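You operate a simulated robot arm through the tools that you are given. There is no shell and no other tool. Be economical: measure what you need, move in short steps, check, and stop when the job is done.

You are at the controls of a simulated robot arm. One attempt, no reset.

TASK
Unplug the tape deck and change its worn belt for the one marked S.
Fine: plug in its REST first, belt tagged OLD in the blue OLD PARTS tray, cover closed, then plug back in; power left off.
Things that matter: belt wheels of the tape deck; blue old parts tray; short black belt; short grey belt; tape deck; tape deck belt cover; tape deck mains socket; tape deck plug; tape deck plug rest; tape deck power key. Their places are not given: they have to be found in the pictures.

It is judged by the outcome, as a careful person would: the job done as asked, and still so three seconds after it is handed in. It fails if anything else is knocked over, pushed out of place, dropped, spilled or broken. A push-on lid holds only when it is set on centred and level and pressed home; a screw cap is set on level and turned clockwise until tight.

THE ROBOT
A 6-joint arm with a two-finger parallel gripper, fixed in place. Base frame: the origin is at the foot of the arm, x ahead of it, y to its left, z up; the work surface is at about z = 0.82. Readings come in m, rad, newtons and seconds.
With the tool pointing down near the work surface it reaches from about 0.36 to 0.82 m from the base axis. Its first joint turns from -2.897 to 2.897 rad. Payload 3.91 kg.
The TCP is the grasp point between the finger pads, 0.03 m short of the fingertips. In the tool frame z runs along the fingers and y along their closing line. Largest opening 0.11 m; finger width 0.02, thickness 0.01; the body of the gripper, 0.048 by 0.112 m, starts 0.055 m behind the TCP.
Orientation is that of the tool frame in the base frame, as a unit quaternion [w, x, y, z]. With the fingers straight down and closing along the base's y, the tool's x points along the base's -x, its y along +y and its z along -z.

THE INTERFACE
- The arm moves only by the tool move_arm. Its argument "deltas" is a list of rows, each an object of numbers (a shift or turn left out is 0, a gripper value left out holds the last): "tx", "ty", "tz": the shift along the tool's x, y, z in mm; "ax", "ay", "az": the turn, a rotation vector about the tool's x, y, z in rad; "jaw": the gripper command, from -1 (shut) to 1 (fully open), values between in proportion. In form: [{"tx": .., "ty": .., "tz": .., "ax": .., "ay": .., "az": .., "jaw": ..}, ...]. A call has 1 to 8 rows; each row is the pose to reach, as a shift and turn from the pose commanded when the call began, along the tool's axes at that moment. Each row takes 0.2 s and may step no farther than 0.05 m and 0.15 rad from the row before; otherwise, or with a gripper value out of range, the whole call is refused. A pose out of reach is approached as far as the arm can. The call stops where the force on the tool passes 40 N (or 10 N more than at its start, if that is more) or the arm is blocked; 0.2 s more then pass. The fingers move at their own pace (about 0.045 m/s each) and stop on an object; they squeeze with about 35 N. The grip force told is the motor's: it shows also when the fingers shut on nothing. Time passes only in rows, and 0.2 s behind the last, so rows that repeat a pose let the fingers close. The reply holds the time, the measured pose of the TCP, the force on the tool along the base axes, the opening and the grip force, in the units named above and with some noise, with the torque about the TCP (base axes, N m) and any sound that the robot's microphone picked up.
- Cameras (640 x 400 px; columns grow to the right, rows downward): "scene" is fixed at [0.4004, 0.5004, 1.4406]; the picture's right is [-0.70, -0.71, 0.00], its down [-0.62, 0.61, -0.49] and it looks along [0.35, -0.35, -0.87] (base axes); focal length 214 px, centre (320, 200). "wrist" rides on the gripper at [0.077, 0.007, -0.114] in the tool frame; the picture's right is [-0.09, 1.00, 0.00], its down [-0.80, -0.07, -0.59] and it looks along [-0.59, -0.05, 0.80] (tool axes); focal length 270 px, centre (320, 200).
- grab_frame(camera): a new picture of that camera. No time passes.
- move_column(by): slides the trunk up (or, below 0, down) by that many m; the arm rides with it, the base frame stays. It gives what a move gives, with no picture.
- measure_at(camera, pixels): for up to 12 pixels [column, row] of the newest picture of that camera ("zoom" is the newest enlarged one), the place [x, y, z] in the base frame of the surface seen there, good to about 0.002 m. No time passes.
- close_up(camera, box): a new picture of the part [left, top, right, bottom] of that camera's present view, enlarged. No time passes.
- finish_job(): hands the job in; it is judged then, once.

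Work in short steps. Measure before you move; look again where a grasp or a placing could have gone wrong, and mend it. You have 80 turns and 38 pictures in all, those below and enlarged ones among them. Open the gripper and draw the arm clear of the work before you hand the job in, unless the task says otherwise; then end with one line.

The tools are called after ">>>" by a JSON object that holds its "api" and its "payload". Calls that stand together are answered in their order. move_arm: Moves the arm, as the interface text tells. Its arguments: {"type":"object","properties":{"deltas":{"type":"array","items":{"type":"object","properties":{"tx":{"type":"number"},"ty":{"type":"number"},"tz":{"type":"number"},"ax":{"type":"number"},"ay":{"type":"number"},"az":{"type":"number"},"jaw":{"type":"number"}}}}},"required":["deltas"]} The other tools are called the same way: move_column (by) slides the trunk up or down; grab_frame (camera) takes a picture; measure_at (camera, pixels) gives the place of the surface under pixels of a picture; close_up (camera, box) takes an enlarged picture of a part of a camera's view; finish_job () hands the job in.

At the start:

```text
time: 0.0
eef_pos: [0.4508, -0.1276, 1.235]
ee_rot: [0.0, -0.001, 1.0, 0.0]
ft_force: [1.0, -0.3, 0.7]
moment: [0.01, 0.01, 0.01]
grip_width: 0.1101
finger_force: 0.0
trunk travel left (down, up): [-0.525, 0.085]
```

scene: 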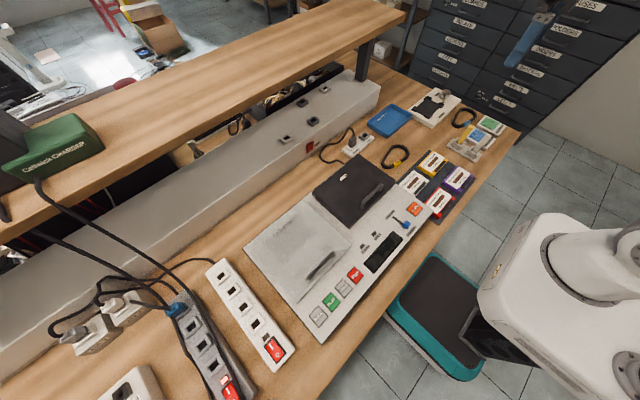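
wrist: 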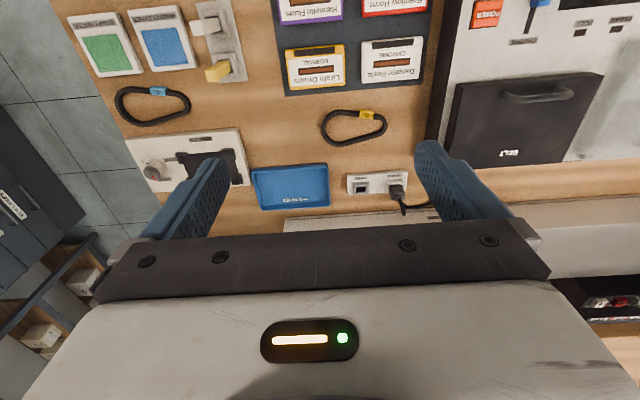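

The tape deck is at scene (345,235), with belts near (395,155) and (463,117). I'll enlarge the work areas to read the labels.

>>> {"api": "close_up", "payload": {"camera": "scene", "box": [310, 80, 530, 218]}}

>>> {"api": "close_up", "payload": {"camera": "wrist", "box": [60, 0, 640, 230]}}

```text
2.90 times, centred on (420, 149) of scene
```

zoom: 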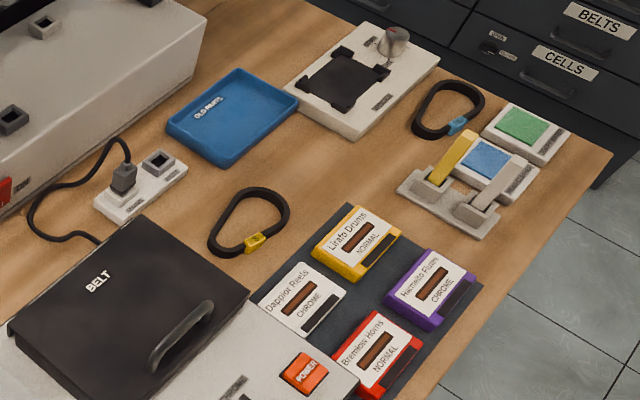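

```text
1.10 times, centred on (350, 115) of wrist
```

zoom: 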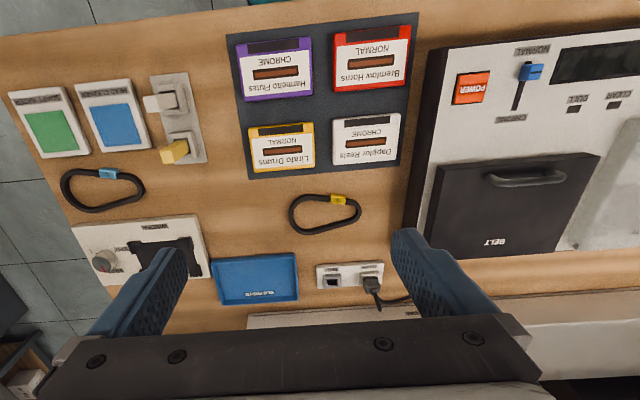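

The two spare belts carry a blue and a yellow tag. I'll measure the main items in the wrist zoom.

>>> {"api": "measure_at", "payload": {"camera": "zoom", "pixels": [[331, 280], [371, 282], [338, 200], [325, 222], [108, 174], [100, 190], [255, 278], [530, 178], [471, 88], [440, 240], [550, 248], [596, 156]]}}

>>> {"api": "measure_at", "payload": {"camera": "scene", "pixels": [[352, 143], [364, 137], [346, 150], [395, 152], [462, 117], [389, 121], [372, 196], [346, 178], [318, 192], [358, 225], [391, 187], [414, 208]]}}

```text
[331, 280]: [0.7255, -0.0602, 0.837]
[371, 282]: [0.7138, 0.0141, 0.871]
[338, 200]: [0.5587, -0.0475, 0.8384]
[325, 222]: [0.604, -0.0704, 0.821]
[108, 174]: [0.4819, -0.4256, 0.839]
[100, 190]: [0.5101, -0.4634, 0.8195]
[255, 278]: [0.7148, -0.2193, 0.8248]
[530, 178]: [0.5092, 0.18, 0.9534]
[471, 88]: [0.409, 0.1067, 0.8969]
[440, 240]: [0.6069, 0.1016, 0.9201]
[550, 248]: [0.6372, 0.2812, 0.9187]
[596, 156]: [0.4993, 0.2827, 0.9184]
```

```text
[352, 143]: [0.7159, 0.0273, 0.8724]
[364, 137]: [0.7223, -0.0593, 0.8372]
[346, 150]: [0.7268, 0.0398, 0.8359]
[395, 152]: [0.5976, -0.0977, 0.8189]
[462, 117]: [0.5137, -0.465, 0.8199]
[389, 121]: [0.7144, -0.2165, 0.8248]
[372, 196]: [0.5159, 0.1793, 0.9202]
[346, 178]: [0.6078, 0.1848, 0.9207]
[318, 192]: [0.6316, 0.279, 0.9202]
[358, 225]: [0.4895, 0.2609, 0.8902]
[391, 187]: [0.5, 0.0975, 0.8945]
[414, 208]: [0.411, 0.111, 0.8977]
```

Tags aren't readable from here. I'll lower the trunk 0.2 m (nothing is below at x 0.45, y -0.13) and look again.

>>> {"api": "move_column", "payload": {"by": -0.2}}

>>> {"api": "grab_frame", "payload": {"camera": "wrist"}}

```text
time: 2.2
eef_pos: [0.4507, -0.1298, 1.0349]
ee_rot: [0.0, 0.0, 1.0, 0.0]
ft_force: [0.4, 0.2, -0.8]
moment: [0.0, 0.01, 0.02]
grip_width: 0.1102
finger_force: 0.1
trunk travel left (down, up): [-0.325, 0.285]
```

```text
33 pictures are left
```

wrist: 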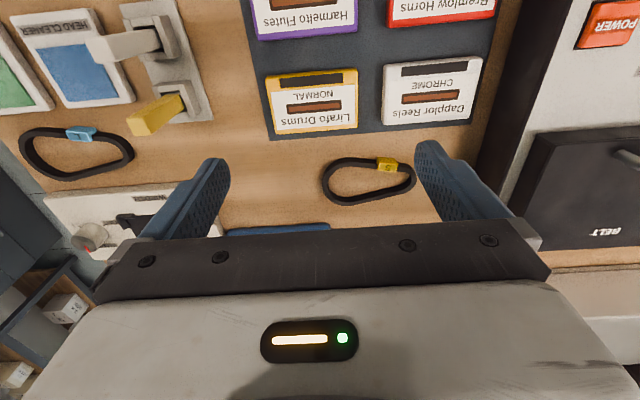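

The tags at (386,165) and (80,133) now look like they carry letters. I'll enlarge both.

>>> {"api": "close_up", "payload": {"camera": "wrist", "box": [310, 140, 430, 215]}}

>>> {"api": "close_up", "payload": {"camera": "wrist", "box": [10, 110, 150, 195]}}

```text
5.33 times, centred on (370, 178) of wrist
```

zoom: 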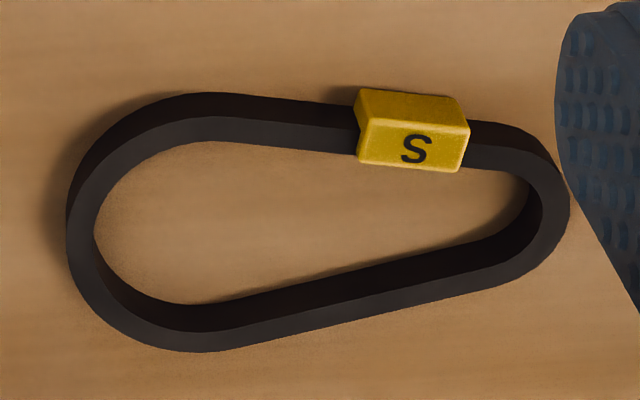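

```text
4.57 times, centred on (80, 152) of wrist
```

zoom: 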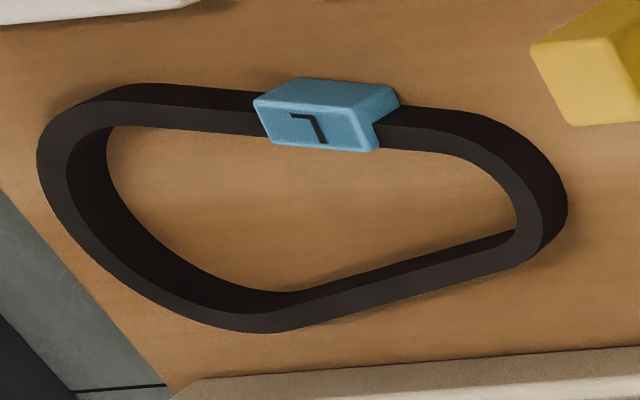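

Yellow is S (and blue is L). Next I'll move forward and left to look at the socket block, staying at z 1.03.

>>> {"api": "move_arm", "payload": {"deltas": [{"tx": -40, "ty": 30}, {"tx": -80, "ty": 60}, {"tx": -120, "ty": 100}]}}

>>> {"api": "grab_frame", "payload": {"camera": "wrist"}}

```text
refused: row 3 steps farther than a row can; nothing moved
```

```text
30 pictures are left
```

wrist: 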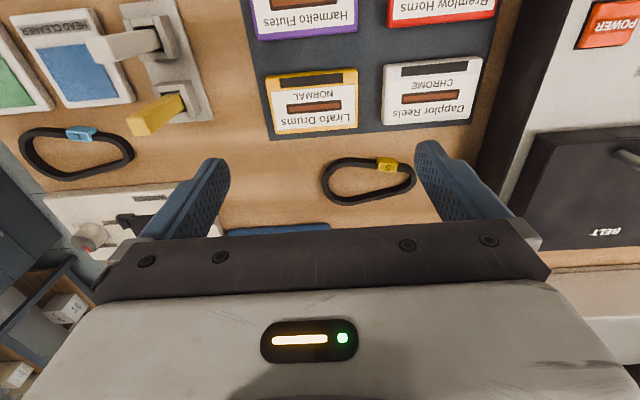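

The diagonal step was just too long. I'll repeat it in shorter steps.

>>> {"api": "move_arm", "payload": {"deltas": [{"tx": -30, "ty": 25}, {"tx": -60, "ty": 50}, {"tx": -90, "ty": 75}, {"tx": -120, "ty": 100}]}}

```text
time: 3.2
eef_pos: [0.5703, -0.0285, 1.0367]
ee_rot: [0.0, 0.0, 1.0, 0.0]
ft_force: [-1.2, -0.5, -0.8]
moment: [0.02, 0.02, 0.02]
grip_width: 0.1099
finger_force: 0.1
trunk travel left (down, up): [-0.325, 0.285]
```

Arrived at (0.570, -0.029); I'll view the socket block.

>>> {"api": "grab_frame", "payload": {"camera": "wrist"}}

```text
29 pictures are left
```

wrist: 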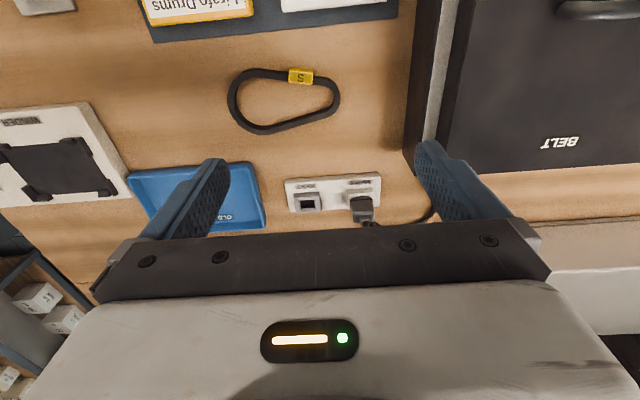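

>>> {"api": "close_up", "payload": {"camera": "wrist", "box": [270, 165, 400, 240]}}

```text
4.92 times, centred on (335, 202) of wrist
```

zoom: 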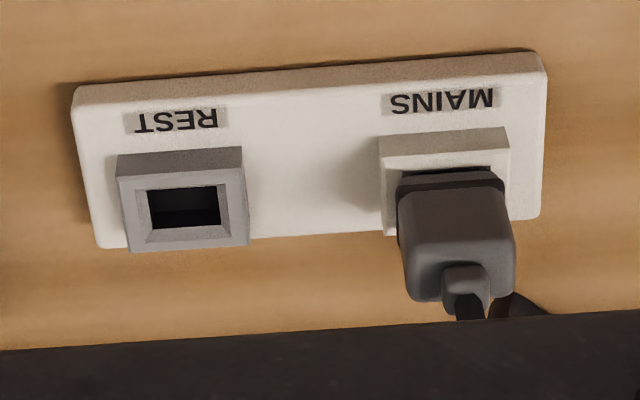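

REST is the empty socket on the -y side, and the plug sits in MAINS. I'll measure the plug and socket outlines.

>>> {"api": "measure_at", "payload": {"camera": "zoom", "pixels": [[120, 182], [240, 175], [246, 240], [132, 247], [383, 158], [506, 150], [405, 200], [510, 192], [412, 290], [510, 286], [455, 235], [184, 208]]}}

>>> {"api": "close_up", "payload": {"camera": "scene", "box": [315, 110, 395, 160]}}

```text
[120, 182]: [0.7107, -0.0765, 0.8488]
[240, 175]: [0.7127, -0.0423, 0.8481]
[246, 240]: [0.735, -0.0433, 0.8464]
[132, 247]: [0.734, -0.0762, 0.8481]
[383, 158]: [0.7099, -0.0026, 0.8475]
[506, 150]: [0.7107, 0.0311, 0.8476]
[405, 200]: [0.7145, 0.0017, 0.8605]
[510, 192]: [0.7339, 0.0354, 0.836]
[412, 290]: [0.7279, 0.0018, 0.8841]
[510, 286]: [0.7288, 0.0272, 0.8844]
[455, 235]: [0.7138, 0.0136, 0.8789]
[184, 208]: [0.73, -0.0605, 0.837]
```

```text
8.00 times, centred on (355, 135) of scene
```

zoom: 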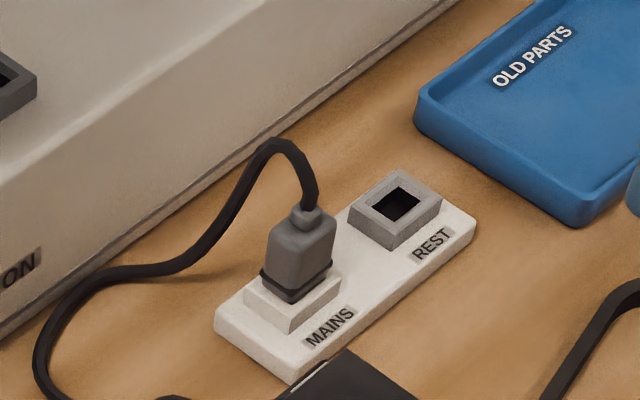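

Sockets are square to the base: MAINS/plug centre ≈ (0.722, 0.0145), REST ≈ (0.7225, -0.0595), and the plug body runs from z 0.85 to 0.884. I'll move above the plug with the jaws about 60 mm open.

>>> {"api": "move_arm", "payload": {"deltas": [{"tx": -40, "ty": 10, "jaw": 0.09}, {"tx": -80, "ty": 22}, {"tx": -120, "ty": 34}, {"tx": -152, "ty": 43}, {"tx": -152, "ty": 43, "tz": 40}, {"tx": -152, "ty": 43, "tz": 80}, {"tx": -152, "ty": 43, "tz": 100}]}}

>>> {"api": "close_up", "payload": {"camera": "wrist", "box": [160, 100, 480, 300]}}

>>> {"api": "close_up", "payload": {"camera": "scene", "box": [290, 80, 430, 168]}}

```text
time: 4.8
eef_pos: [0.7239, 0.0153, 0.9348]
ee_rot: [-0.001, 0.0, 1.0, 0.0]
ft_force: [-1.1, 0.0, 0.7]
moment: [-0.05, -0.03, 0.0]
grip_width: 0.0599
finger_force: 0.1
trunk travel left (down, up): [-0.325, 0.285]
```

```text
2.00 times, centred on (320, 200) of wrist
```

zoom: 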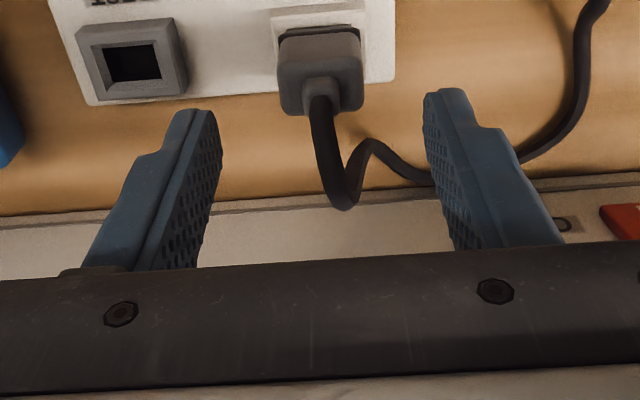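

```text
4.55 times, centred on (360, 124) of scene
```

zoom: 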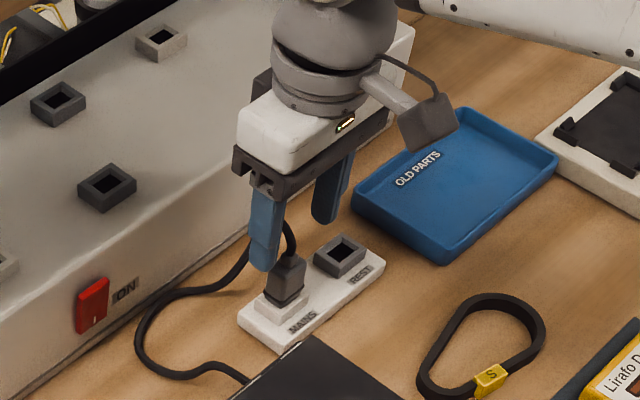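

The fingers straddle the plug and the cable runs out between them towards the back. I'll lower to z≈0.882 and close.

>>> {"api": "move_arm", "payload": {"deltas": [{"tx": 2, "ty": -1, "tz": 27}, {"tx": 2, "ty": -1, "tz": 52}, {"tx": 2, "ty": -1, "tz": 52, "jaw": -1}, {"tx": 2, "ty": -1, "tz": 52, "jaw": -1}, {"tx": 2, "ty": -1, "tz": 52}, {"tx": 2, "ty": -1, "tz": 52}]}}

```text
time: 6.2
eef_pos: [0.7212, 0.0137, 0.8829]
ee_rot: [0.0, 0.001, 1.0, 0.0]
ft_force: [-0.5, 4.1, 0.3]
moment: [0.14, 0.0, -0.01]
grip_width: 0.0283
finger_force: 35.2
trunk travel left (down, up): [-0.325, 0.285]
```

Gripped at 28 mm width with only 4 N sideways. I'll pull straight up.

>>> {"api": "move_arm", "payload": {"deltas": [{"tz": -8}, {"tz": -18}, {"tz": -30}, {"tz": -42}]}}

>>> {"api": "close_up", "payload": {"camera": "scene", "box": [310, 90, 410, 160]}}

```text
time: 7.2
eef_pos: [0.7221, 0.0121, 0.9258]
ee_rot: [0.0, 0.0, 1.0, -0.001]
ft_force: [-0.4, -0.8, -0.6]
moment: [0.0, 0.01, 0.0]
grip_width: 0.0283
finger_force: 35.1
trunk travel left (down, up): [-0.325, 0.285]
```

```text
5.71 times, centred on (360, 125) of scene
```

zoom: 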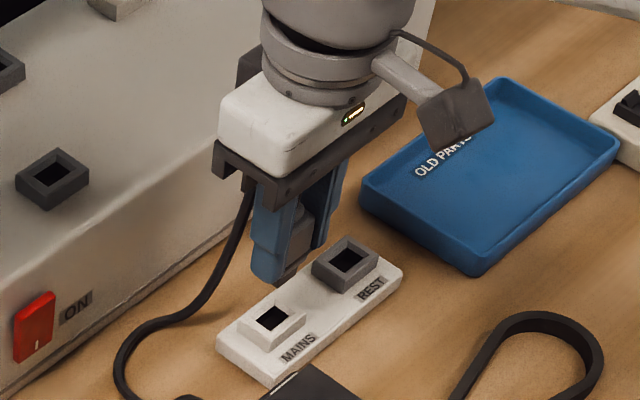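

The plug is out. I'll measure both collars' corners in the same picture to get the MAINS→REST offset.

>>> {"api": "measure_at", "payload": {"camera": "zoom", "pixels": [[241, 315], [274, 296], [301, 316], [270, 334], [316, 265], [346, 241], [375, 259], [343, 283]]}}

```text
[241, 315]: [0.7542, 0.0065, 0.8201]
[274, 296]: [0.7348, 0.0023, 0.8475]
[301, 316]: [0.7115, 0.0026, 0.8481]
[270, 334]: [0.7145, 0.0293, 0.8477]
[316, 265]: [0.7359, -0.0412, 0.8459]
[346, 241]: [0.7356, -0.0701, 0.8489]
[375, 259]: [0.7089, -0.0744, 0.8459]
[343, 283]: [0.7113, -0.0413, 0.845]
```

REST is 74 mm towards -y and level in x. I'll shift over and insert gently, leaving the last few mm to the force reading.

>>> {"api": "move_arm", "payload": {"deltas": [{"ty": -40}, {"ty": -74}, {"ty": -74}, {"ty": -74, "tz": 15}, {"ty": -74, "tz": 28}, {"ty": -74, "tz": 36}, {"ty": -74, "tz": 42}]}}

>>> {"api": "close_up", "payload": {"camera": "scene", "box": [310, 90, 410, 160]}}

```text
time: 8.8
eef_pos: [0.7218, -0.0616, 0.8824]
ee_rot: [-0.001, 0.0, 1.0, 0.0]
ft_force: [0.2, 2.2, -0.1]
moment: [0.09, 0.01, 0.01]
grip_width: 0.0283
finger_force: 34.9
trunk travel left (down, up): [-0.325, 0.285]
```

```text
5.71 times, centred on (360, 125) of scene
```

zoom: 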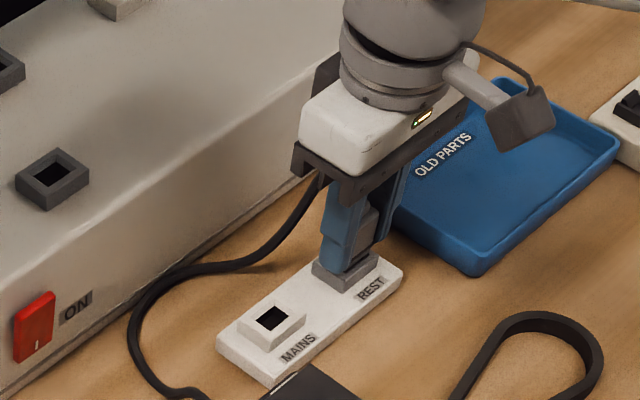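

The plug is in REST at the same depth (z 0.8824). I'll release, rise, and head towards the deck cover.

>>> {"api": "move_arm", "payload": {"deltas": [{"jaw": 0.09}, {"jaw": 0.09}, {"jaw": 0.09}, {"tz": -40}, {"tz": -85}, {"tz": -130}, {"tz": -160}]}}

>>> {"api": "move_arm", "payload": {"deltas": [{"tx": 40}, {"tx": 80, "ty": 20}, {"tx": 120, "ty": 45}, {"tx": 160, "ty": 70}, {"tx": 200, "ty": 95}, {"tx": 235, "ty": 120}, {"tx": 270, "ty": 150}, {"tx": 300, "ty": 185}]}}

>>> {"api": "grab_frame", "payload": {"camera": "wrist"}}

```text
time: 10.4
eef_pos: [0.7233, -0.0603, 1.0422]
ee_rot: [-0.001, 0.0, 1.0, 0.0]
ft_force: [-0.6, -0.2, 0.1]
moment: [-0.01, 0.01, -0.01]
grip_width: 0.06
finger_force: 0.0
trunk travel left (down, up): [-0.325, 0.285]
```

```text
time: 12.2
eef_pos: [0.4234, 0.1239, 1.0444]
ee_rot: [0.0, 0.001, 1.0, -0.001]
ft_force: [0.2, -0.5, 0.7]
moment: [-0.03, -0.03, -0.04]
grip_width: 0.0601
finger_force: 0.1
trunk travel left (down, up): [-0.325, 0.285]
```

```text
22 pictures are left
```

wrist: 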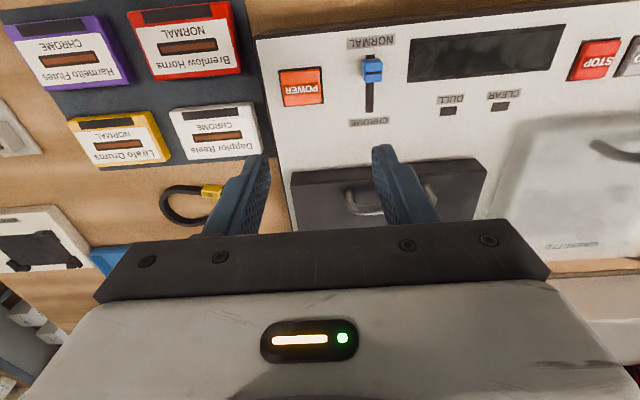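

The cover handle shows at wrist (345–435, 200). I'll enlarge the scene's view of the cover and measure the handle and hinge edge.

>>> {"api": "close_up", "payload": {"camera": "scene", "box": [300, 140, 420, 230]}}

```text
4.44 times, centred on (360, 185) of scene
```

zoom: 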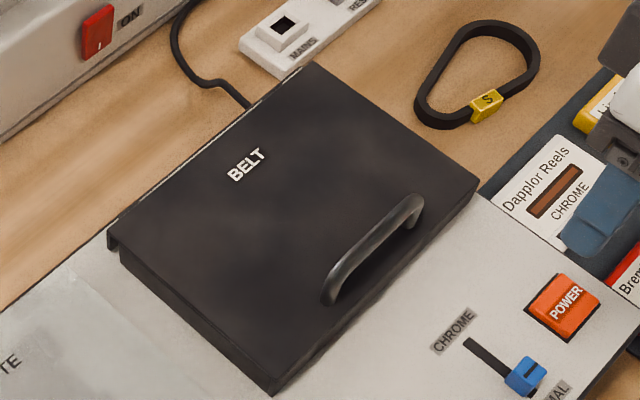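

>>> {"api": "measure_at", "payload": {"camera": "zoom", "pixels": [[312, 66], [478, 185], [268, 390], [112, 232], [415, 203], [370, 248], [330, 292], [262, 380], [470, 200], [125, 258], [375, 265], [400, 215]]}}

```text
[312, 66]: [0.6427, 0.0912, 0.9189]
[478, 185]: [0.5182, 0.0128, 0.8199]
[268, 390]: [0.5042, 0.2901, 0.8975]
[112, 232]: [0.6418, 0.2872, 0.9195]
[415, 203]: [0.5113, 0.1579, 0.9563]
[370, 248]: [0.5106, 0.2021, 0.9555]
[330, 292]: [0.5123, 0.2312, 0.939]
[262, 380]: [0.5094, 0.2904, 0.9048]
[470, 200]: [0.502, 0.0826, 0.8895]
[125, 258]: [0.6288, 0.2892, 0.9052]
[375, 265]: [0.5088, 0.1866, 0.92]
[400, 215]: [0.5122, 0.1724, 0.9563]
```

The handle bar is along y at x≈0.511, y 0.15–0.235, z≈0.951; the back lip at x≈0.64 looks like a hinge. I'll move over the handle and yaw the tool 90° so that the jaws close along x.

>>> {"api": "move_arm", "payload": {"deltas": [{"tx": -11, "ty": 8, "az": -0.14}, {"tx": -22, "ty": 16, "az": -0.28}, {"tx": -33, "ty": 24, "az": -0.42}, {"tx": -44, "ty": 32, "az": -0.56}, {"tx": -55, "ty": 40, "az": -0.7}, {"tx": -66, "ty": 48, "az": -0.84}, {"tx": -77, "ty": 56, "az": -0.98}, {"tx": -88, "ty": 63, "az": -1.12}]}}

>>> {"api": "move_arm", "payload": {"deltas": [{"az": -0.1127}, {"az": -0.2254}, {"az": -0.3381}, {"az": -0.4508}, {"az": -0.4508}]}}

>>> {"api": "grab_frame", "payload": {"camera": "wrist"}}

```text
time: 14.0
eef_pos: [0.5095, 0.186, 1.0432]
ee_rot: [0.0, -0.532, 0.847, 0.0]
ft_force: [0.1, 0.9, -0.1]
moment: [-0.01, 0.01, 0.03]
grip_width: 0.0599
finger_force: 0.1
trunk travel left (down, up): [-0.325, 0.285]
```

```text
time: 15.2
eef_pos: [0.5087, 0.1869, 1.0446]
ee_rot: [0.0, 0.707, -0.707, -0.001]
ft_force: [-0.3, -0.8, 0.9]
moment: [0.01, -0.02, -0.03]
grip_width: 0.0599
finger_force: 0.0
trunk travel left (down, up): [-0.325, 0.285]
```

```text
20 pictures are left
```

wrist: 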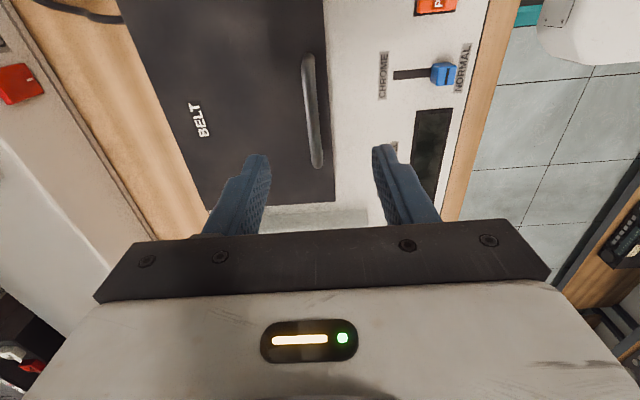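

The yaw is right (tool x → -y, tool y → -x). I'll lower 90 mm onto the handle and close.

>>> {"api": "move_arm", "payload": {"deltas": [{"ty": -2, "tz": 40}, {"ty": -2, "tz": 75}, {"ty": -2, "tz": 90}, {"ty": -2, "tz": 90, "jaw": -1}, {"ty": -2, "tz": 90, "jaw": -1}, {"ty": -2, "tz": 90}, {"ty": -2, "tz": 90}, {"ty": -2, "tz": 90}]}}

```text
time: 17.0
eef_pos: [0.5147, 0.186, 0.953]
ee_rot: [-0.001, 0.707, -0.707, 0.0]
ft_force: [23.9, -0.5, 1.3]
moment: [0.03, -0.13, 0.04]
grip_width: 0.0094
finger_force: 44.8
trunk travel left (down, up): [-0.325, 0.285]
```

Gripped the bar (9.4 mm), but with 24 N sideways, so the bar sits a little further in +x. I'll relax the command by 5 mm and read.

>>> {"api": "move_arm", "payload": {"deltas": [{"ty": -3}, {"ty": -5}, {"ty": -5}]}}

```text
time: 17.8
eef_pos: [0.5127, 0.186, 0.9532]
ee_rot: [0.0, 0.707, -0.707, -0.001]
ft_force: [-3.9, -7.0, 3.8]
moment: [0.2, 0.03, 0.0]
grip_width: 0.0092
finger_force: 44.9
trunk travel left (down, up): [-0.325, 0.285]
```

Balanced now. Assuming a hinge at about (0.642, 0.905), I'll swing the cover along the first 0.3 rad of the arc, turning the tool with it.

>>> {"api": "move_arm", "payload": {"deltas": [{"ty": -5.4, "tz": -12.6, "ax": -0.1}, {"ty": -12.1, "tz": -24.7, "ax": -0.2}, {"ty": -19.9, "tz": -36, "ax": -0.3}, {"ty": -19.9, "tz": -36, "ax": -0.3}]}}

>>> {"api": "close_up", "payload": {"camera": "scene", "box": [280, 100, 440, 230]}}

```text
time: 18.8
eef_pos: [0.5353, 0.1858, 0.9898]
ee_rot: [0.105, 0.699, -0.699, -0.106]
ft_force: [1.1, -7.3, -1.5]
moment: [-0.27, -0.02, 0.1]
grip_width: 0.0091
finger_force: 44.9
trunk travel left (down, up): [-0.325, 0.285]
```

```text
3.08 times, centred on (360, 165) of scene
```

zoom: 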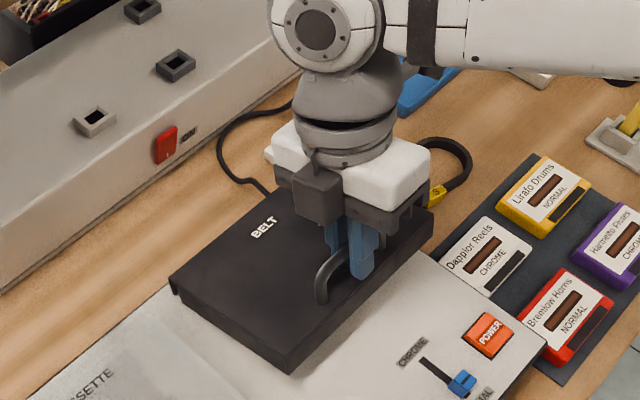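

The cover swings freely on that hinge with little force. The arc is the same in tool axes, so I'll continue 0.7 rad more.

>>> {"api": "move_arm", "payload": {"deltas": [{"ty": -5.4, "tz": -12.6, "ax": -0.1}, {"ty": -12.1, "tz": -24.7, "ax": -0.2}, {"ty": -19.9, "tz": -36, "ax": -0.3}, {"ty": -28.9, "tz": -46.4, "ax": -0.4}, {"ty": -38.8, "tz": -56, "ax": -0.5}, {"ty": -49.6, "tz": -64.5, "ax": -0.6}, {"ty": -61.3, "tz": -71.8, "ax": -0.7}]}}

```text
time: 19.9
eef_pos: [0.5387, 0.1855, 0.9914]
ee_rot: [0.246, 0.666, -0.659, -0.249]
ft_force: [-18.7, 3.0, 13.7]
moment: [-0.46, 0.08, 0.39]
grip_width: 0.0094
finger_force: 45.4
out of reach, approached as far as the arm can: row 3, 4, 5
trunk travel left (down, up): [-0.325, 0.285]
stopped in row 5: the force on the tool passed its limit at 44 N (the readings are from after the stop); the commanded pose is now the measured one
```

The tilt ran out of reach while the bar pivoted inside the grip (tool tilt 0.71, cover ≈0.34). The bar clearly can turn between the pads, so I'll bring the tool back upright in place and then follow the arc with it vertical.

>>> {"api": "move_arm", "payload": {"deltas": [{"ax": 0.12}, {"ax": 0.24}, {"ax": 0.36}, {"ax": 0.48}, {"ax": 0.6}, {"ax": 0.715}, {"ax": 0.715}]}}

```text
time: 21.1
eef_pos: [0.5335, 0.1856, 0.9908]
ee_rot: [0.039, 0.708, -0.704, -0.046]
ft_force: [-23.7, 0.2, 17.0]
moment: [-0.1, 0.24, -0.35]
grip_width: 0.0098
finger_force: 44.8
trunk travel left (down, up): [-0.325, 0.285]
stopped in row 6: the force on the tool passed its limit at 41 N (the readings are from after the stop); the commanded pose is now the measured one
```

Tool is almost upright (tilt 0.12) and still holding. I'll dwell a moment to see the settled forces.

>>> {"api": "move_arm", "payload": {"deltas": [{"tz": 0}, {"tz": 0}]}}

```text
time: 21.7
eef_pos: [0.5341, 0.185, 0.9921]
ee_rot: [0.039, 0.707, -0.705, -0.046]
ft_force: [-31.5, 6.1, 22.3]
moment: [0.42, 0.19, -0.44]
grip_width: 0.0096
finger_force: 44.7
trunk travel left (down, up): [-0.325, 0.285]
```

Residual 38 N points radially outward from the hinge, so I'll ease the command 4 mm outward.

>>> {"api": "move_arm", "payload": {"deltas": [{"ty": 1.7, "tz": -1}, {"ty": 3.4, "tz": -2.1}, {"ty": 3.4, "tz": -2.1}]}}

```text
time: 22.5
eef_pos: [0.5333, 0.1847, 0.9907]
ee_rot: [0.039, 0.707, -0.705, -0.045]
ft_force: [-16.2, 11.8, 11.8]
moment: [0.89, 0.09, -0.48]
grip_width: 0.0094
finger_force: 44.9
trunk travel left (down, up): [-0.325, 0.285]
```

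Halved. I'll ease the rest the same way, with 2 mm towards +y.

>>> {"api": "move_arm", "payload": {"deltas": [{"tx": -1, "ty": 1.7, "tz": -1}, {"tx": -2, "ty": 3.4, "tz": -2.1}, {"tx": -2, "ty": 3.4, "tz": -2.1}]}}

```text
time: 23.3
eef_pos: [0.5347, 0.1857, 0.9911]
ee_rot: [0.042, 0.706, -0.705, -0.045]
ft_force: [7.8, -2.7, -6.7]
moment: [0.16, -0.07, -0.33]
grip_width: 0.0095
finger_force: 45.1
trunk travel left (down, up): [-0.325, 0.285]
```

Balanced. Now I follow the arc upward with the tool near vertical, 0.4 rad.

>>> {"api": "move_arm", "payload": {"deltas": [{"ty": -4, "tz": -5.6}, {"ty": -7.8, "tz": -11.3}, {"ty": -12.2, "tz": -16.6}, {"ty": -16.7, "tz": -21.8}, {"ty": -21.7, "tz": -26.6}, {"ty": -26.7, "tz": -31.3}, {"ty": -32, "tz": -35.6}, {"ty": -37.4, "tz": -39.8}]}}

>>> {"api": "close_up", "payload": {"camera": "scene", "box": [280, 100, 440, 230]}}

```text
time: 25.1
eef_pos: [0.5745, 0.1865, 1.0289]
ee_rot: [0.039, 0.707, -0.705, -0.046]
ft_force: [-3.1, -9.9, 3.5]
moment: [-0.3, 0.02, -0.45]
grip_width: 0.0093
finger_force: 44.9
trunk travel left (down, up): [-0.325, 0.285]
```

```text
3.08 times, centred on (360, 165) of scene
```

zoom: 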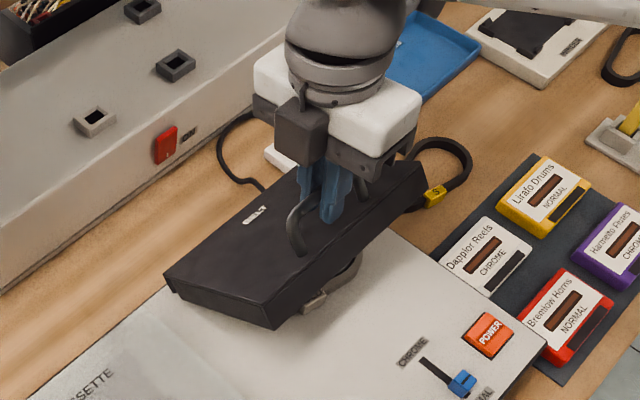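

The cover is tracking well (θ≈0.72). I'll continue over the top of the arc.

>>> {"api": "move_arm", "payload": {"deltas": [{"ty": -8.8, "tz": -5.8}, {"ty": -18, "tz": -10.9}, {"ty": -27.5, "tz": -15.3}, {"ty": -37.3, "tz": -18.9}, {"ty": -47.5, "tz": -21.9}, {"ty": -57.8, "tz": -24}, {"ty": -68.1, "tz": -25.4}, {"ty": -78.5, "tz": -26}]}}

```text
time: 26.7
eef_pos: [0.642, 0.1857, 1.0493]
ee_rot: [0.037, 0.707, -0.705, -0.043]
ft_force: [-0.2, -0.4, 15.0]
moment: [-0.55, -0.15, -0.86]
grip_width: 0.0096
finger_force: 45.2
trunk travel left (down, up): [-0.325, 0.285]
stopped in row 8: the force on the tool passed its limit at 41 N (the readings are from after the stop); the commanded pose is now the measured one
```

It stopped near the top of the arc (cover ≈70°). I'll look at what is blocking.

>>> {"api": "close_up", "payload": {"camera": "scene", "box": [270, 90, 430, 220]}}

```text
3.08 times, centred on (350, 155) of scene
```

zoom: 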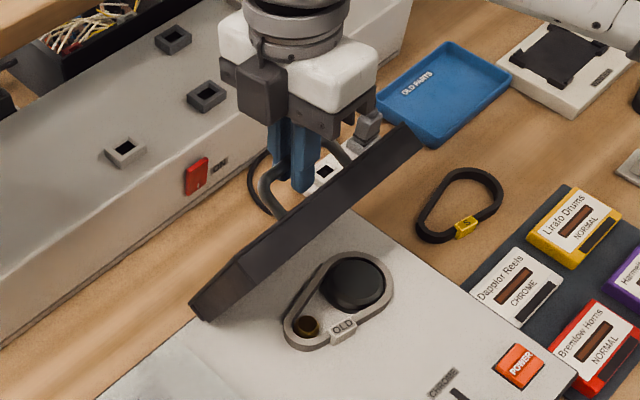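

The cover is nearly upright and the OLD belt and wheels are visible. I'll measure points on the cover to get its actual angle, along with wheel and belt points.

>>> {"api": "measure_at", "payload": {"camera": "zoom", "pixels": [[250, 275], [300, 232], [345, 195], [385, 160], [310, 250], [360, 195], [357, 285], [305, 325], [343, 328], [352, 250], [375, 290], [292, 320]]}}

```text
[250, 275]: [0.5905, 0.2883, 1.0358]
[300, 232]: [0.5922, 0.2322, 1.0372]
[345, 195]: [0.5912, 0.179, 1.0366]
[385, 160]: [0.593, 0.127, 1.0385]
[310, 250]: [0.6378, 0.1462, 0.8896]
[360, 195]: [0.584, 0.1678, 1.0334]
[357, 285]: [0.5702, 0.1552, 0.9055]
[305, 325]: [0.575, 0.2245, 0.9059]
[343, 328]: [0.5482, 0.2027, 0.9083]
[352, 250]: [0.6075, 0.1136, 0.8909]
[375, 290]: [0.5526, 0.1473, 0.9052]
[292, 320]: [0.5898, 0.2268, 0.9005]
```

The cover front edge is at (0.59, 1.037), so it is open ≈70°. I'll try a small push on in +x at constant height and read the force to see whether this is an end stop.

>>> {"api": "move_arm", "payload": {"deltas": [{"tz": 0}, {"ty": -4, "tz": -1}, {"ty": -8, "tz": -1.5}, {"ty": -8, "tz": -1.5}]}}

```text
time: 27.7
eef_pos: [0.6494, 0.1853, 1.0493]
ee_rot: [0.037, 0.707, -0.704, -0.044]
ft_force: [-0.1, -1.3, 25.4]
moment: [-0.46, 0.05, -0.87]
grip_width: 0.0093
finger_force: 44.4
trunk travel left (down, up): [-0.325, 0.285]
```

No x resistance—just 25 N upward, i.e. my radius was short. Refitting the arc gives hinge ≈ (0.654, 0.901), R 0.150. I'll correct and continue past vertical.

>>> {"api": "move_arm", "payload": {"deltas": [{"tz": -4}, {"ty": -7, "tz": -5}, {"ty": -14.5, "tz": -5.4}, {"ty": -22, "tz": -5.5}, {"ty": -29.5, "tz": -5.5}, {"ty": -37, "tz": -4.8}, {"ty": -44.4, "tz": -3.9}, {"ty": -52, "tz": -2.5}]}}

```text
time: 29.5
eef_pos: [0.7027, 0.1862, 1.0418]
ee_rot: [0.038, 0.707, -0.704, -0.045]
ft_force: [-10.3, -8.4, -28.8]
moment: [-0.63, -0.02, -0.71]
grip_width: 0.0094
finger_force: 45.2
trunk travel left (down, up): [-0.325, 0.285]
```

Cover ≈90° now; the tool is pulled down, so I'll follow lower along the arc to lean the cover past vertical.

>>> {"api": "move_arm", "payload": {"deltas": [{"tz": 5}, {"ty": -7, "tz": 6.8}, {"ty": -14.4, "tz": 8.6}, {"ty": -21.5, "tz": 11}, {"ty": -28.4, "tz": 13.9}, {"ty": -28.4, "tz": 13.9}]}}

>>> {"api": "close_up", "payload": {"camera": "scene", "box": [270, 90, 430, 220]}}

```text
time: 30.4
eef_pos: [0.707, 0.1863, 1.0407]
ee_rot: [0.029, 0.708, -0.705, -0.038]
ft_force: [5.2, 1.9, 8.1]
moment: [-0.62, -0.2, -0.86]
grip_width: 0.0094
finger_force: 44.7
out of reach, approached as far as the arm can: row 2, 3, 4
trunk travel left (down, up): [-0.325, 0.285]
stopped in row 4: the force on the tool passed its limit at 44 N (the readings are from after the stop); the commanded pose is now the measured one
```

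```text
3.08 times, centred on (350, 155) of scene
```

zoom: 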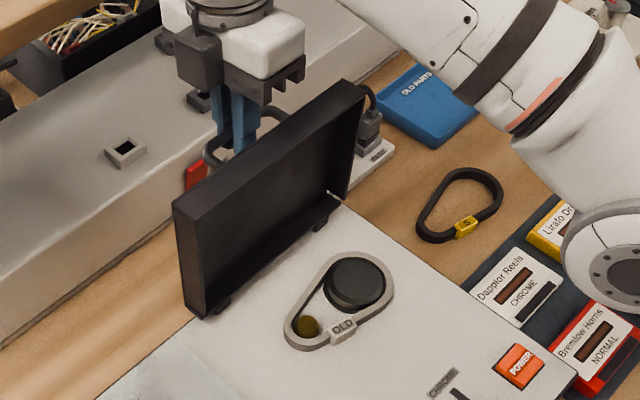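

The cover is vertical or just past (θ≈1.58). The arm is at its reach, so I'll open the jaws only slightly (≈20 mm), see whether the cover stays, and look.

>>> {"api": "move_arm", "payload": {"deltas": [{"jaw": -0.65}, {"jaw": -0.65}, {"jaw": -0.65}]}}

>>> {"api": "grab_frame", "payload": {"camera": "wrist"}}

```text
time: 31.2
eef_pos: [0.7082, 0.1853, 1.038]
ee_rot: [0.03, 0.708, -0.704, -0.04]
ft_force: [0.1, -1.0, -0.4]
moment: [-0.05, -0.01, 0.03]
grip_width: 0.0193
finger_force: 0.1
trunk travel left (down, up): [-0.325, 0.285]
```

```text
15 pictures are left
```

wrist: 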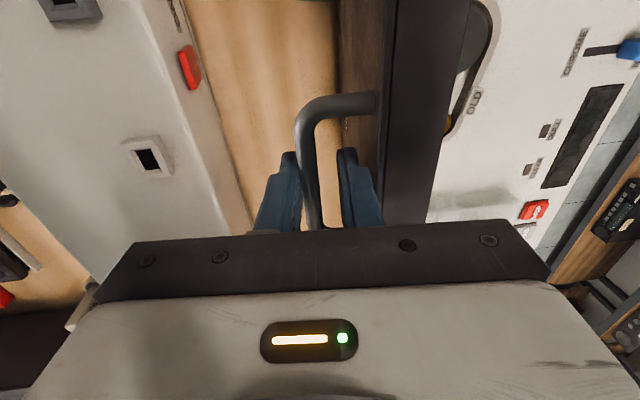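

Zero force—the cover stands by itself. I'll withdraw straight up.

>>> {"api": "move_arm", "payload": {"deltas": [{"tz": -15}, {"tz": -30}, {"tz": -50}, {"tz": -75}]}}

```text
time: 32.2
eef_pos: [0.6862, 0.1776, 1.079]
ee_rot: [0.03, 0.709, -0.703, -0.041]
ft_force: [1.2, 0.6, 0.1]
moment: [0.0, 0.06, -0.02]
grip_width: 0.0191
finger_force: 0.0
out of reach, approached as far as the arm can: row 1, 2, 3, 4
trunk travel left (down, up): [-0.325, 0.285]
```

The arm is at its upper reach; I'll raise the column 0.08 m instead and look at the scene.

>>> {"api": "move_column", "payload": {"by": 0.1}}

>>> {"api": "grab_frame", "payload": {"camera": "scene"}}

```text
time: 33.5
eef_pos: [0.6857, 0.1787, 1.181]
ee_rot: [0.029, 0.708, -0.704, -0.04]
ft_force: [0.2, 0.2, 0.0]
moment: [0.02, -0.04, -0.02]
grip_width: 0.0195
finger_force: 0.0
trunk travel left (down, up): [-0.425, 0.185]
```

```text
14 pictures are left
```

scene: 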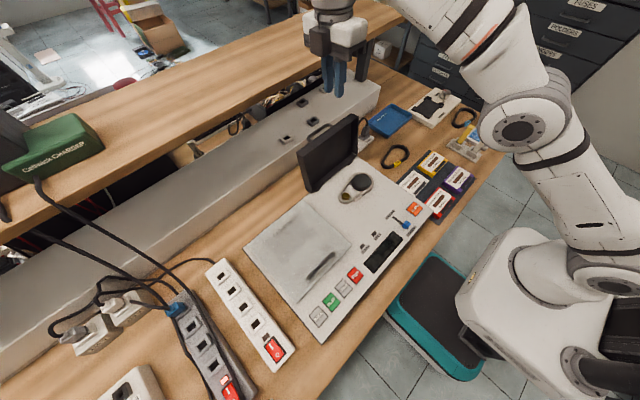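

The cover stays open beyond vertical. I'll back off to (0.56, 0.10), straightening the small tilt, then descend for a close view of the wheels.

>>> {"api": "move_arm", "payload": {"deltas": [{"ty": 30, "tx": 20, "ax": 0.03}, {"ty": 60, "tx": 40, "ax": 0.07}, {"ty": 90, "tx": 60, "ax": 0.07}, {"ty": 126, "tx": 79, "ax": 0.07}, {"ty": 126, "tx": 79, "ax": 0.07, "jaw": 0.0}]}}

>>> {"api": "move_column", "payload": {"by": -0.14}}

>>> {"api": "close_up", "payload": {"camera": "wrist", "box": [160, 30, 480, 230]}}

```text
time: 34.7
eef_pos: [0.5609, 0.0971, 1.1905]
ee_rot: [0.005, 0.708, -0.706, -0.016]
ft_force: [-0.1, 0.2, 0.4]
moment: [-0.01, 0.01, 0.01]
grip_width: 0.054
finger_force: 0.4
trunk travel left (down, up): [-0.425, 0.185]
```

```text
time: 36.4
eef_pos: [0.5607, 0.0966, 1.0515]
ee_rot: [0.005, 0.709, -0.705, -0.016]
ft_force: [-0.1, -0.2, -0.3]
moment: [0.01, -0.03, 0.01]
grip_width: 0.0549
finger_force: 0.0
trunk travel left (down, up): [-0.285, 0.325]
```

```text
2.00 times, centred on (320, 130) of wrist
```

zoom: 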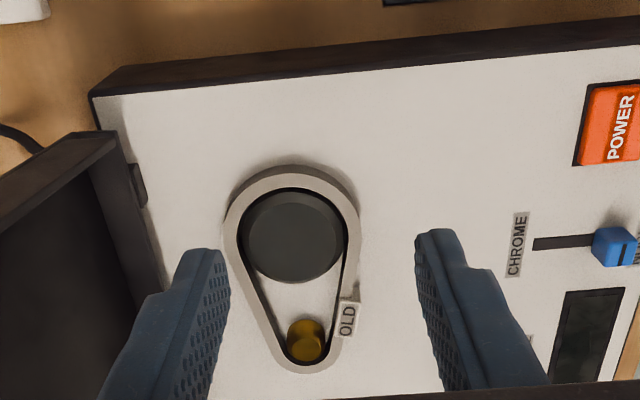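

A clear view: big wheel (293,235), small wheel (305,340), OLD tag (347,318). I'll measure them.

>>> {"api": "measure_at", "payload": {"camera": "zoom", "pixels": [[293, 237], [247, 240], [340, 232], [300, 193], [290, 278], [304, 340], [230, 240], [352, 226], [297, 175], [305, 368], [348, 305], [346, 330]]}}

>>> {"api": "measure_at", "payload": {"camera": "zoom", "pixels": [[262, 320], [290, 325], [320, 338], [303, 322], [303, 300], [357, 300], [340, 330], [354, 318], [344, 318], [370, 318], [305, 355], [330, 352]]}}

```text
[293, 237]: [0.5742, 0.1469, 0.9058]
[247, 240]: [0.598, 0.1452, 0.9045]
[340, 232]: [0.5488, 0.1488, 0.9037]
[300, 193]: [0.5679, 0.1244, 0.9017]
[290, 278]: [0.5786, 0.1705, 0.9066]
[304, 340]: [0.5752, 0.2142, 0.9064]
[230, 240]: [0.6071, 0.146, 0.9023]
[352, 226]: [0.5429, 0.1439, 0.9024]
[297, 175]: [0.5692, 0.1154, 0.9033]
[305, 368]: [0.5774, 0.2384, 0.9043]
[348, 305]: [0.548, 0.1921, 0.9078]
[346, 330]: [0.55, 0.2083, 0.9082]
```

```text
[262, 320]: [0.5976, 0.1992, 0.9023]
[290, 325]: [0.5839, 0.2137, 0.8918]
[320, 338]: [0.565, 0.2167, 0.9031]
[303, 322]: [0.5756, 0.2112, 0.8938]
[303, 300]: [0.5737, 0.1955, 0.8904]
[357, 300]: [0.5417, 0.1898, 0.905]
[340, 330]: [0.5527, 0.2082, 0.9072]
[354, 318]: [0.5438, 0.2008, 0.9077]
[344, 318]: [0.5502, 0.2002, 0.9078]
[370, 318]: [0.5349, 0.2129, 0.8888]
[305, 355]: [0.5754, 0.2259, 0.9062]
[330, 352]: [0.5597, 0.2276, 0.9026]
```

Belt geometry: big wheel centre ≈ (0.5745, 0.1475), belt outer width 64 mm, belt top z 0.9025, deck 0.8905. I'll pinch the belt from outside across the big wheel (jaws along x); first hover above it with the jaws 82 mm open, straightening the tilt.

>>> {"api": "move_arm", "payload": {"deltas": [{"tx": -25, "ty": -7, "tz": 20, "ax": 0.015, "ay": 0.008, "jaw": 0.49}, {"tx": -50, "ty": -14, "tz": 50, "ax": 0.03, "ay": 0.0156}, {"tx": -50, "ty": -14, "tz": 80, "ax": 0.03, "ay": 0.0156}, {"tx": -50, "ty": -14, "tz": 100, "ax": 0.03, "ay": 0.0156}, {"tx": -50, "ty": -14, "tz": 100, "ax": 0.03, "ay": 0.0156}]}}

```text
time: 37.6
eef_pos: [0.571, 0.1501, 0.9502]
ee_rot: [0.001, 0.709, -0.705, 0.0]
ft_force: [-0.6, 1.0, -0.3]
moment: [-0.01, -0.01, -0.03]
grip_width: 0.0823
finger_force: 0.1
trunk travel left (down, up): [-0.285, 0.325]
```

At (0.571, 0.150, 0.950). I'll correct, lower to z 0.9222 (fingertips ≈2 mm above the deck) and close.

>>> {"api": "move_arm", "payload": {"deltas": [{"tx": 3, "ty": -3.8}, {"tx": 3, "ty": -3.8, "tz": 14}, {"tx": 3, "ty": -3.8, "tz": 27}, {"tx": 3, "ty": -3.8, "tz": 27, "jaw": -0.2}, {"tx": 3, "ty": -3.8, "tz": 27, "jaw": -0.2}, {"tx": 3, "ty": -3.8, "tz": 27, "jaw": -0.2}, {"tx": 3, "ty": -3.8, "tz": 27, "jaw": -0.2}]}}

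```text
time: 39.2
eef_pos: [0.5758, 0.1471, 0.924]
ee_rot: [0.0, 0.709, -0.706, 0.001]
ft_force: [-0.1, 0.1, 1.4]
moment: [0.01, -0.04, -0.01]
grip_width: 0.0706
finger_force: 35.0
trunk travel left (down, up): [-0.285, 0.325]
```

Closed on 70.6 mm at 35 N. I'll lift slowly and look.

>>> {"api": "move_arm", "payload": {"deltas": [{"tz": -6}, {"tz": -14}, {"tz": -30}, {"tz": -55}, {"tz": -75}]}}

>>> {"api": "close_up", "payload": {"camera": "scene", "box": [280, 110, 440, 210]}}

```text
time: 40.4
eef_pos: [0.575, 0.1466, 1.0001]
ee_rot: [0.0, 0.708, -0.706, 0.0]
ft_force: [0.2, -1.3, -0.3]
moment: [-0.01, -0.01, 0.02]
grip_width: 0.0707
finger_force: 35.0
trunk travel left (down, up): [-0.285, 0.325]
```

```text
4.00 times, centred on (360, 160) of scene
```

zoom: 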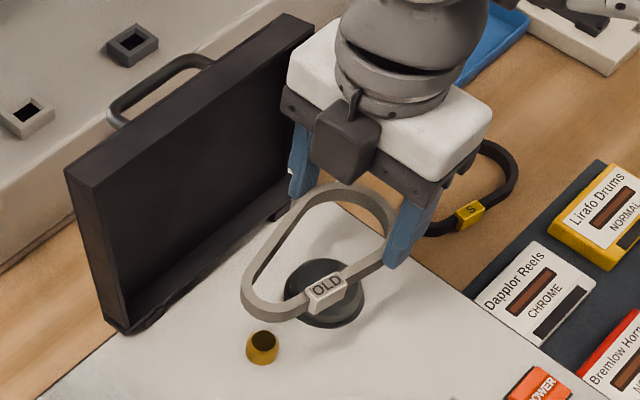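

The OLD belt is lifted level. I'll measure the tray's extents in the last scene frame before carrying it there.

>>> {"api": "measure_at", "payload": {"camera": "scene", "pixels": [[367, 123], [392, 104], [411, 118], [388, 137], [375, 123], [392, 110], [403, 119], [387, 130], [389, 120], [414, 110], [420, 118]]}}

```text
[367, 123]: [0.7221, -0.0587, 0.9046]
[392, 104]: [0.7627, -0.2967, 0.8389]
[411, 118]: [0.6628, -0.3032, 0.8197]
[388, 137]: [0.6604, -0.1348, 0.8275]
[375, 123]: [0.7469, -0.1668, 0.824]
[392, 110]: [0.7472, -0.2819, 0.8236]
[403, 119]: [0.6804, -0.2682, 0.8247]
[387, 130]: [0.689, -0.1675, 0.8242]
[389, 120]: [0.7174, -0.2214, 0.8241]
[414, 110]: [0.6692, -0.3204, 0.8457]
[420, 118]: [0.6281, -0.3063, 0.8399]
```

Tray interior spans about x 0.664–0.761, y -0.297…-0.138, rim z 0.839, floor 0.824. I'll carry the belt at z 1.0, going -y first to clear the cover, then towards (0.7125, -0.2455).

>>> {"api": "move_arm", "payload": {"deltas": [{"tx": 48}, {"tx": 96}, {"tx": 144}, {"tx": 192}, {"tx": 236, "ty": -15}, {"tx": 276, "ty": -42}, {"tx": 314, "ty": -70}, {"tx": 350, "ty": -100}]}}

>>> {"api": "move_arm", "payload": {"deltas": [{"tx": 21, "ty": -19}, {"tx": 42.5, "ty": -37.5}, {"tx": 42.5, "ty": -37.5, "tz": 40}, {"tx": 42.5, "ty": -37.5, "tz": 80}, {"tx": 42.5, "ty": -37.5, "tz": 110}, {"tx": 42.5, "ty": -37.5, "tz": 110}]}}

>>> {"api": "close_up", "payload": {"camera": "scene", "box": [340, 70, 450, 150]}}

```text
time: 42.2
eef_pos: [0.676, -0.206, 0.9975]
ee_rot: [0.001, 0.709, -0.705, 0.001]
ft_force: [-0.4, -0.1, -1.3]
moment: [-0.03, -0.02, 0.02]
grip_width: 0.0708
finger_force: 35.0
trunk travel left (down, up): [-0.285, 0.325]
```

```text
time: 43.6
eef_pos: [0.7158, -0.2465, 0.889]
ee_rot: [0.0, 0.709, -0.705, 0.0]
ft_force: [0.3, -0.6, -0.3]
moment: [0.01, 0.02, -0.04]
grip_width: 0.0706
finger_force: 35.2
out of reach, approached as far as the arm can: row 2
trunk travel left (down, up): [-0.285, 0.325]
```

```text
5.00 times, centred on (395, 110) of scene
```

zoom: 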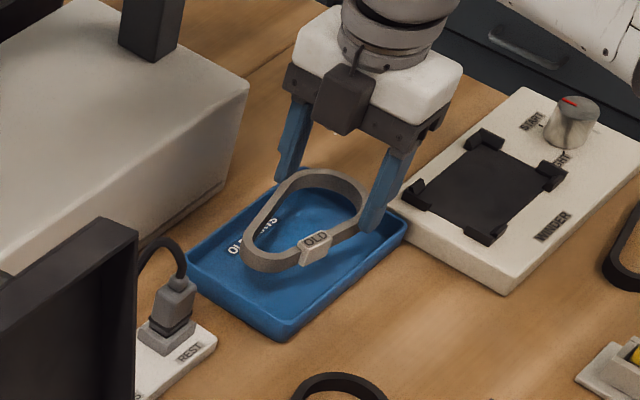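

The belt is over the tray. I'll shift 3 mm in -x, lower to tips just above the rim, and open.

>>> {"api": "move_arm", "payload": {"deltas": [{"ty": 3, "tz": 8}, {"ty": 3, "tz": 15}, {"ty": 3, "tz": 15}, {"ty": 3, "tz": 15, "jaw": 0.49}, {"ty": 3, "tz": 15}, {"ty": 3, "tz": 15}, {"ty": 3, "tz": -25}, {"ty": 3, "tz": -65}]}}

>>> {"api": "close_up", "payload": {"camera": "scene", "box": [340, 90, 450, 180]}}

```text
time: 45.4
eef_pos: [0.7122, -0.2466, 0.9536]
ee_rot: [0.0, 0.709, -0.705, 0.0]
ft_force: [0.5, 0.2, -0.2]
moment: [-0.01, 0.01, 0.02]
grip_width: 0.0821
finger_force: 0.0
trunk travel left (down, up): [-0.285, 0.325]
```

```text
4.44 times, centred on (395, 135) of scene
```

zoom: 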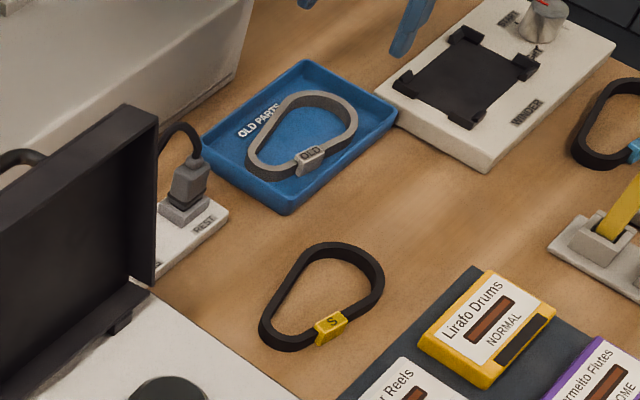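

OLD is lying in the tray. Now the S belt: rough measure in this picture, then a wrist view from above.

>>> {"api": "measure_at", "payload": {"camera": "zoom", "pixels": [[378, 285], [335, 246], [266, 335], [330, 325], [300, 262], [345, 300]]}}

```text
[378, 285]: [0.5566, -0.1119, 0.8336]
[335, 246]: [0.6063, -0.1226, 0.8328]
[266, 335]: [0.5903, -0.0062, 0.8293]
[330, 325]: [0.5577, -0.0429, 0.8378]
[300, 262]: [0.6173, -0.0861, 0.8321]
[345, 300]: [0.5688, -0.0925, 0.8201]
```

I'll move to a viewing pose at about (0.573, -0.147, 0.985).

>>> {"api": "move_arm", "payload": {"deltas": [{"ty": 35, "tx": -25, "tz": -10}, {"ty": 70, "tx": -50, "tz": -20}, {"ty": 105, "tx": -75, "tz": -30}, {"ty": 139, "tx": -100, "tz": -31}, {"ty": 139, "tx": -100, "tz": -31}]}}

>>> {"api": "close_up", "payload": {"camera": "wrist", "box": [160, 30, 480, 230]}}

```text
time: 46.6
eef_pos: [0.5712, -0.1463, 0.987]
ee_rot: [-0.001, 0.708, -0.706, 0.001]
ft_force: [0.0, -0.2, 0.5]
moment: [-0.01, 0.02, -0.02]
grip_width: 0.082
finger_force: 0.1
trunk travel left (down, up): [-0.285, 0.325]
```

```text
2.00 times, centred on (320, 130) of wrist
```

zoom: 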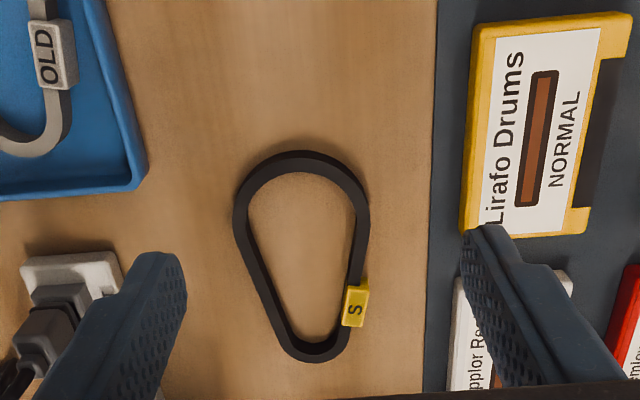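

Measuring the S belt's top outline: left/right extremes, top, small end and strands.

>>> {"api": "measure_at", "payload": {"camera": "zoom", "pixels": [[240, 215], [363, 212], [300, 164], [318, 355], [256, 268], [277, 322], [342, 335], [356, 270], [262, 170], [340, 172], [300, 358], [355, 305]]}}

```text
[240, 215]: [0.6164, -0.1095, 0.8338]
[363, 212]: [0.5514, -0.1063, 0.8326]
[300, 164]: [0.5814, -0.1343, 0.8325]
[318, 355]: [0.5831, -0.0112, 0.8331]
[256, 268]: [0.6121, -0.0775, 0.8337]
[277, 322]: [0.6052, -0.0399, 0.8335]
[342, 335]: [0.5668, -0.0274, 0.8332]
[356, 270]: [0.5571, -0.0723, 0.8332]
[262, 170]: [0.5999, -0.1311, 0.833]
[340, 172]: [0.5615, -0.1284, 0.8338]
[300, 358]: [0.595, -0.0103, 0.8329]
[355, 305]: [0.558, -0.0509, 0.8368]
```

The S outline matches OLD exactly, offset by (+0.0089, -0.2497), with the same yaw. The equivalent grasp is TCP (0.5838, -0.1027, 0.8545); I'll hover first.

>>> {"api": "move_arm", "payload": {"deltas": [{"tx": -22, "ty": -6, "tz": 20}, {"tx": -43.6, "ty": -12.6, "tz": 50}, {"tx": -43.6, "ty": -12.6, "tz": 90}, {"tx": -43.6, "ty": -12.6, "tz": 110}, {"tx": -43.6, "ty": -12.6, "tz": 110}]}}

```text
time: 47.8
eef_pos: [0.5861, -0.1018, 0.8743]
ee_rot: [0.0, 0.709, -0.705, -0.001]
ft_force: [-0.7, 0.5, -0.4]
moment: [0.0, 0.0, 0.04]
grip_width: 0.0819
finger_force: 0.1
trunk travel left (down, up): [-0.285, 0.325]
```

Small correction, down to z≈0.855, and close as before.

>>> {"api": "move_arm", "payload": {"deltas": [{"tx": 1, "ty": 2, "tz": 10}, {"tx": 1, "ty": 2, "tz": 19}, {"tx": 1, "ty": 2, "tz": 19, "jaw": -0.2}, {"tx": 1, "ty": 2, "tz": 19, "jaw": -0.2}, {"tx": 1, "ty": 2, "tz": 19}, {"tx": 1, "ty": 2, "tz": 19}]}}

```text
time: 49.2
eef_pos: [0.5842, -0.1042, 0.8572]
ee_rot: [0.0, 0.709, -0.705, 0.0]
ft_force: [-0.4, 1.2, 0.5]
moment: [0.01, -0.02, 0.01]
grip_width: 0.0704
finger_force: 35.3
trunk travel left (down, up): [-0.285, 0.325]
```

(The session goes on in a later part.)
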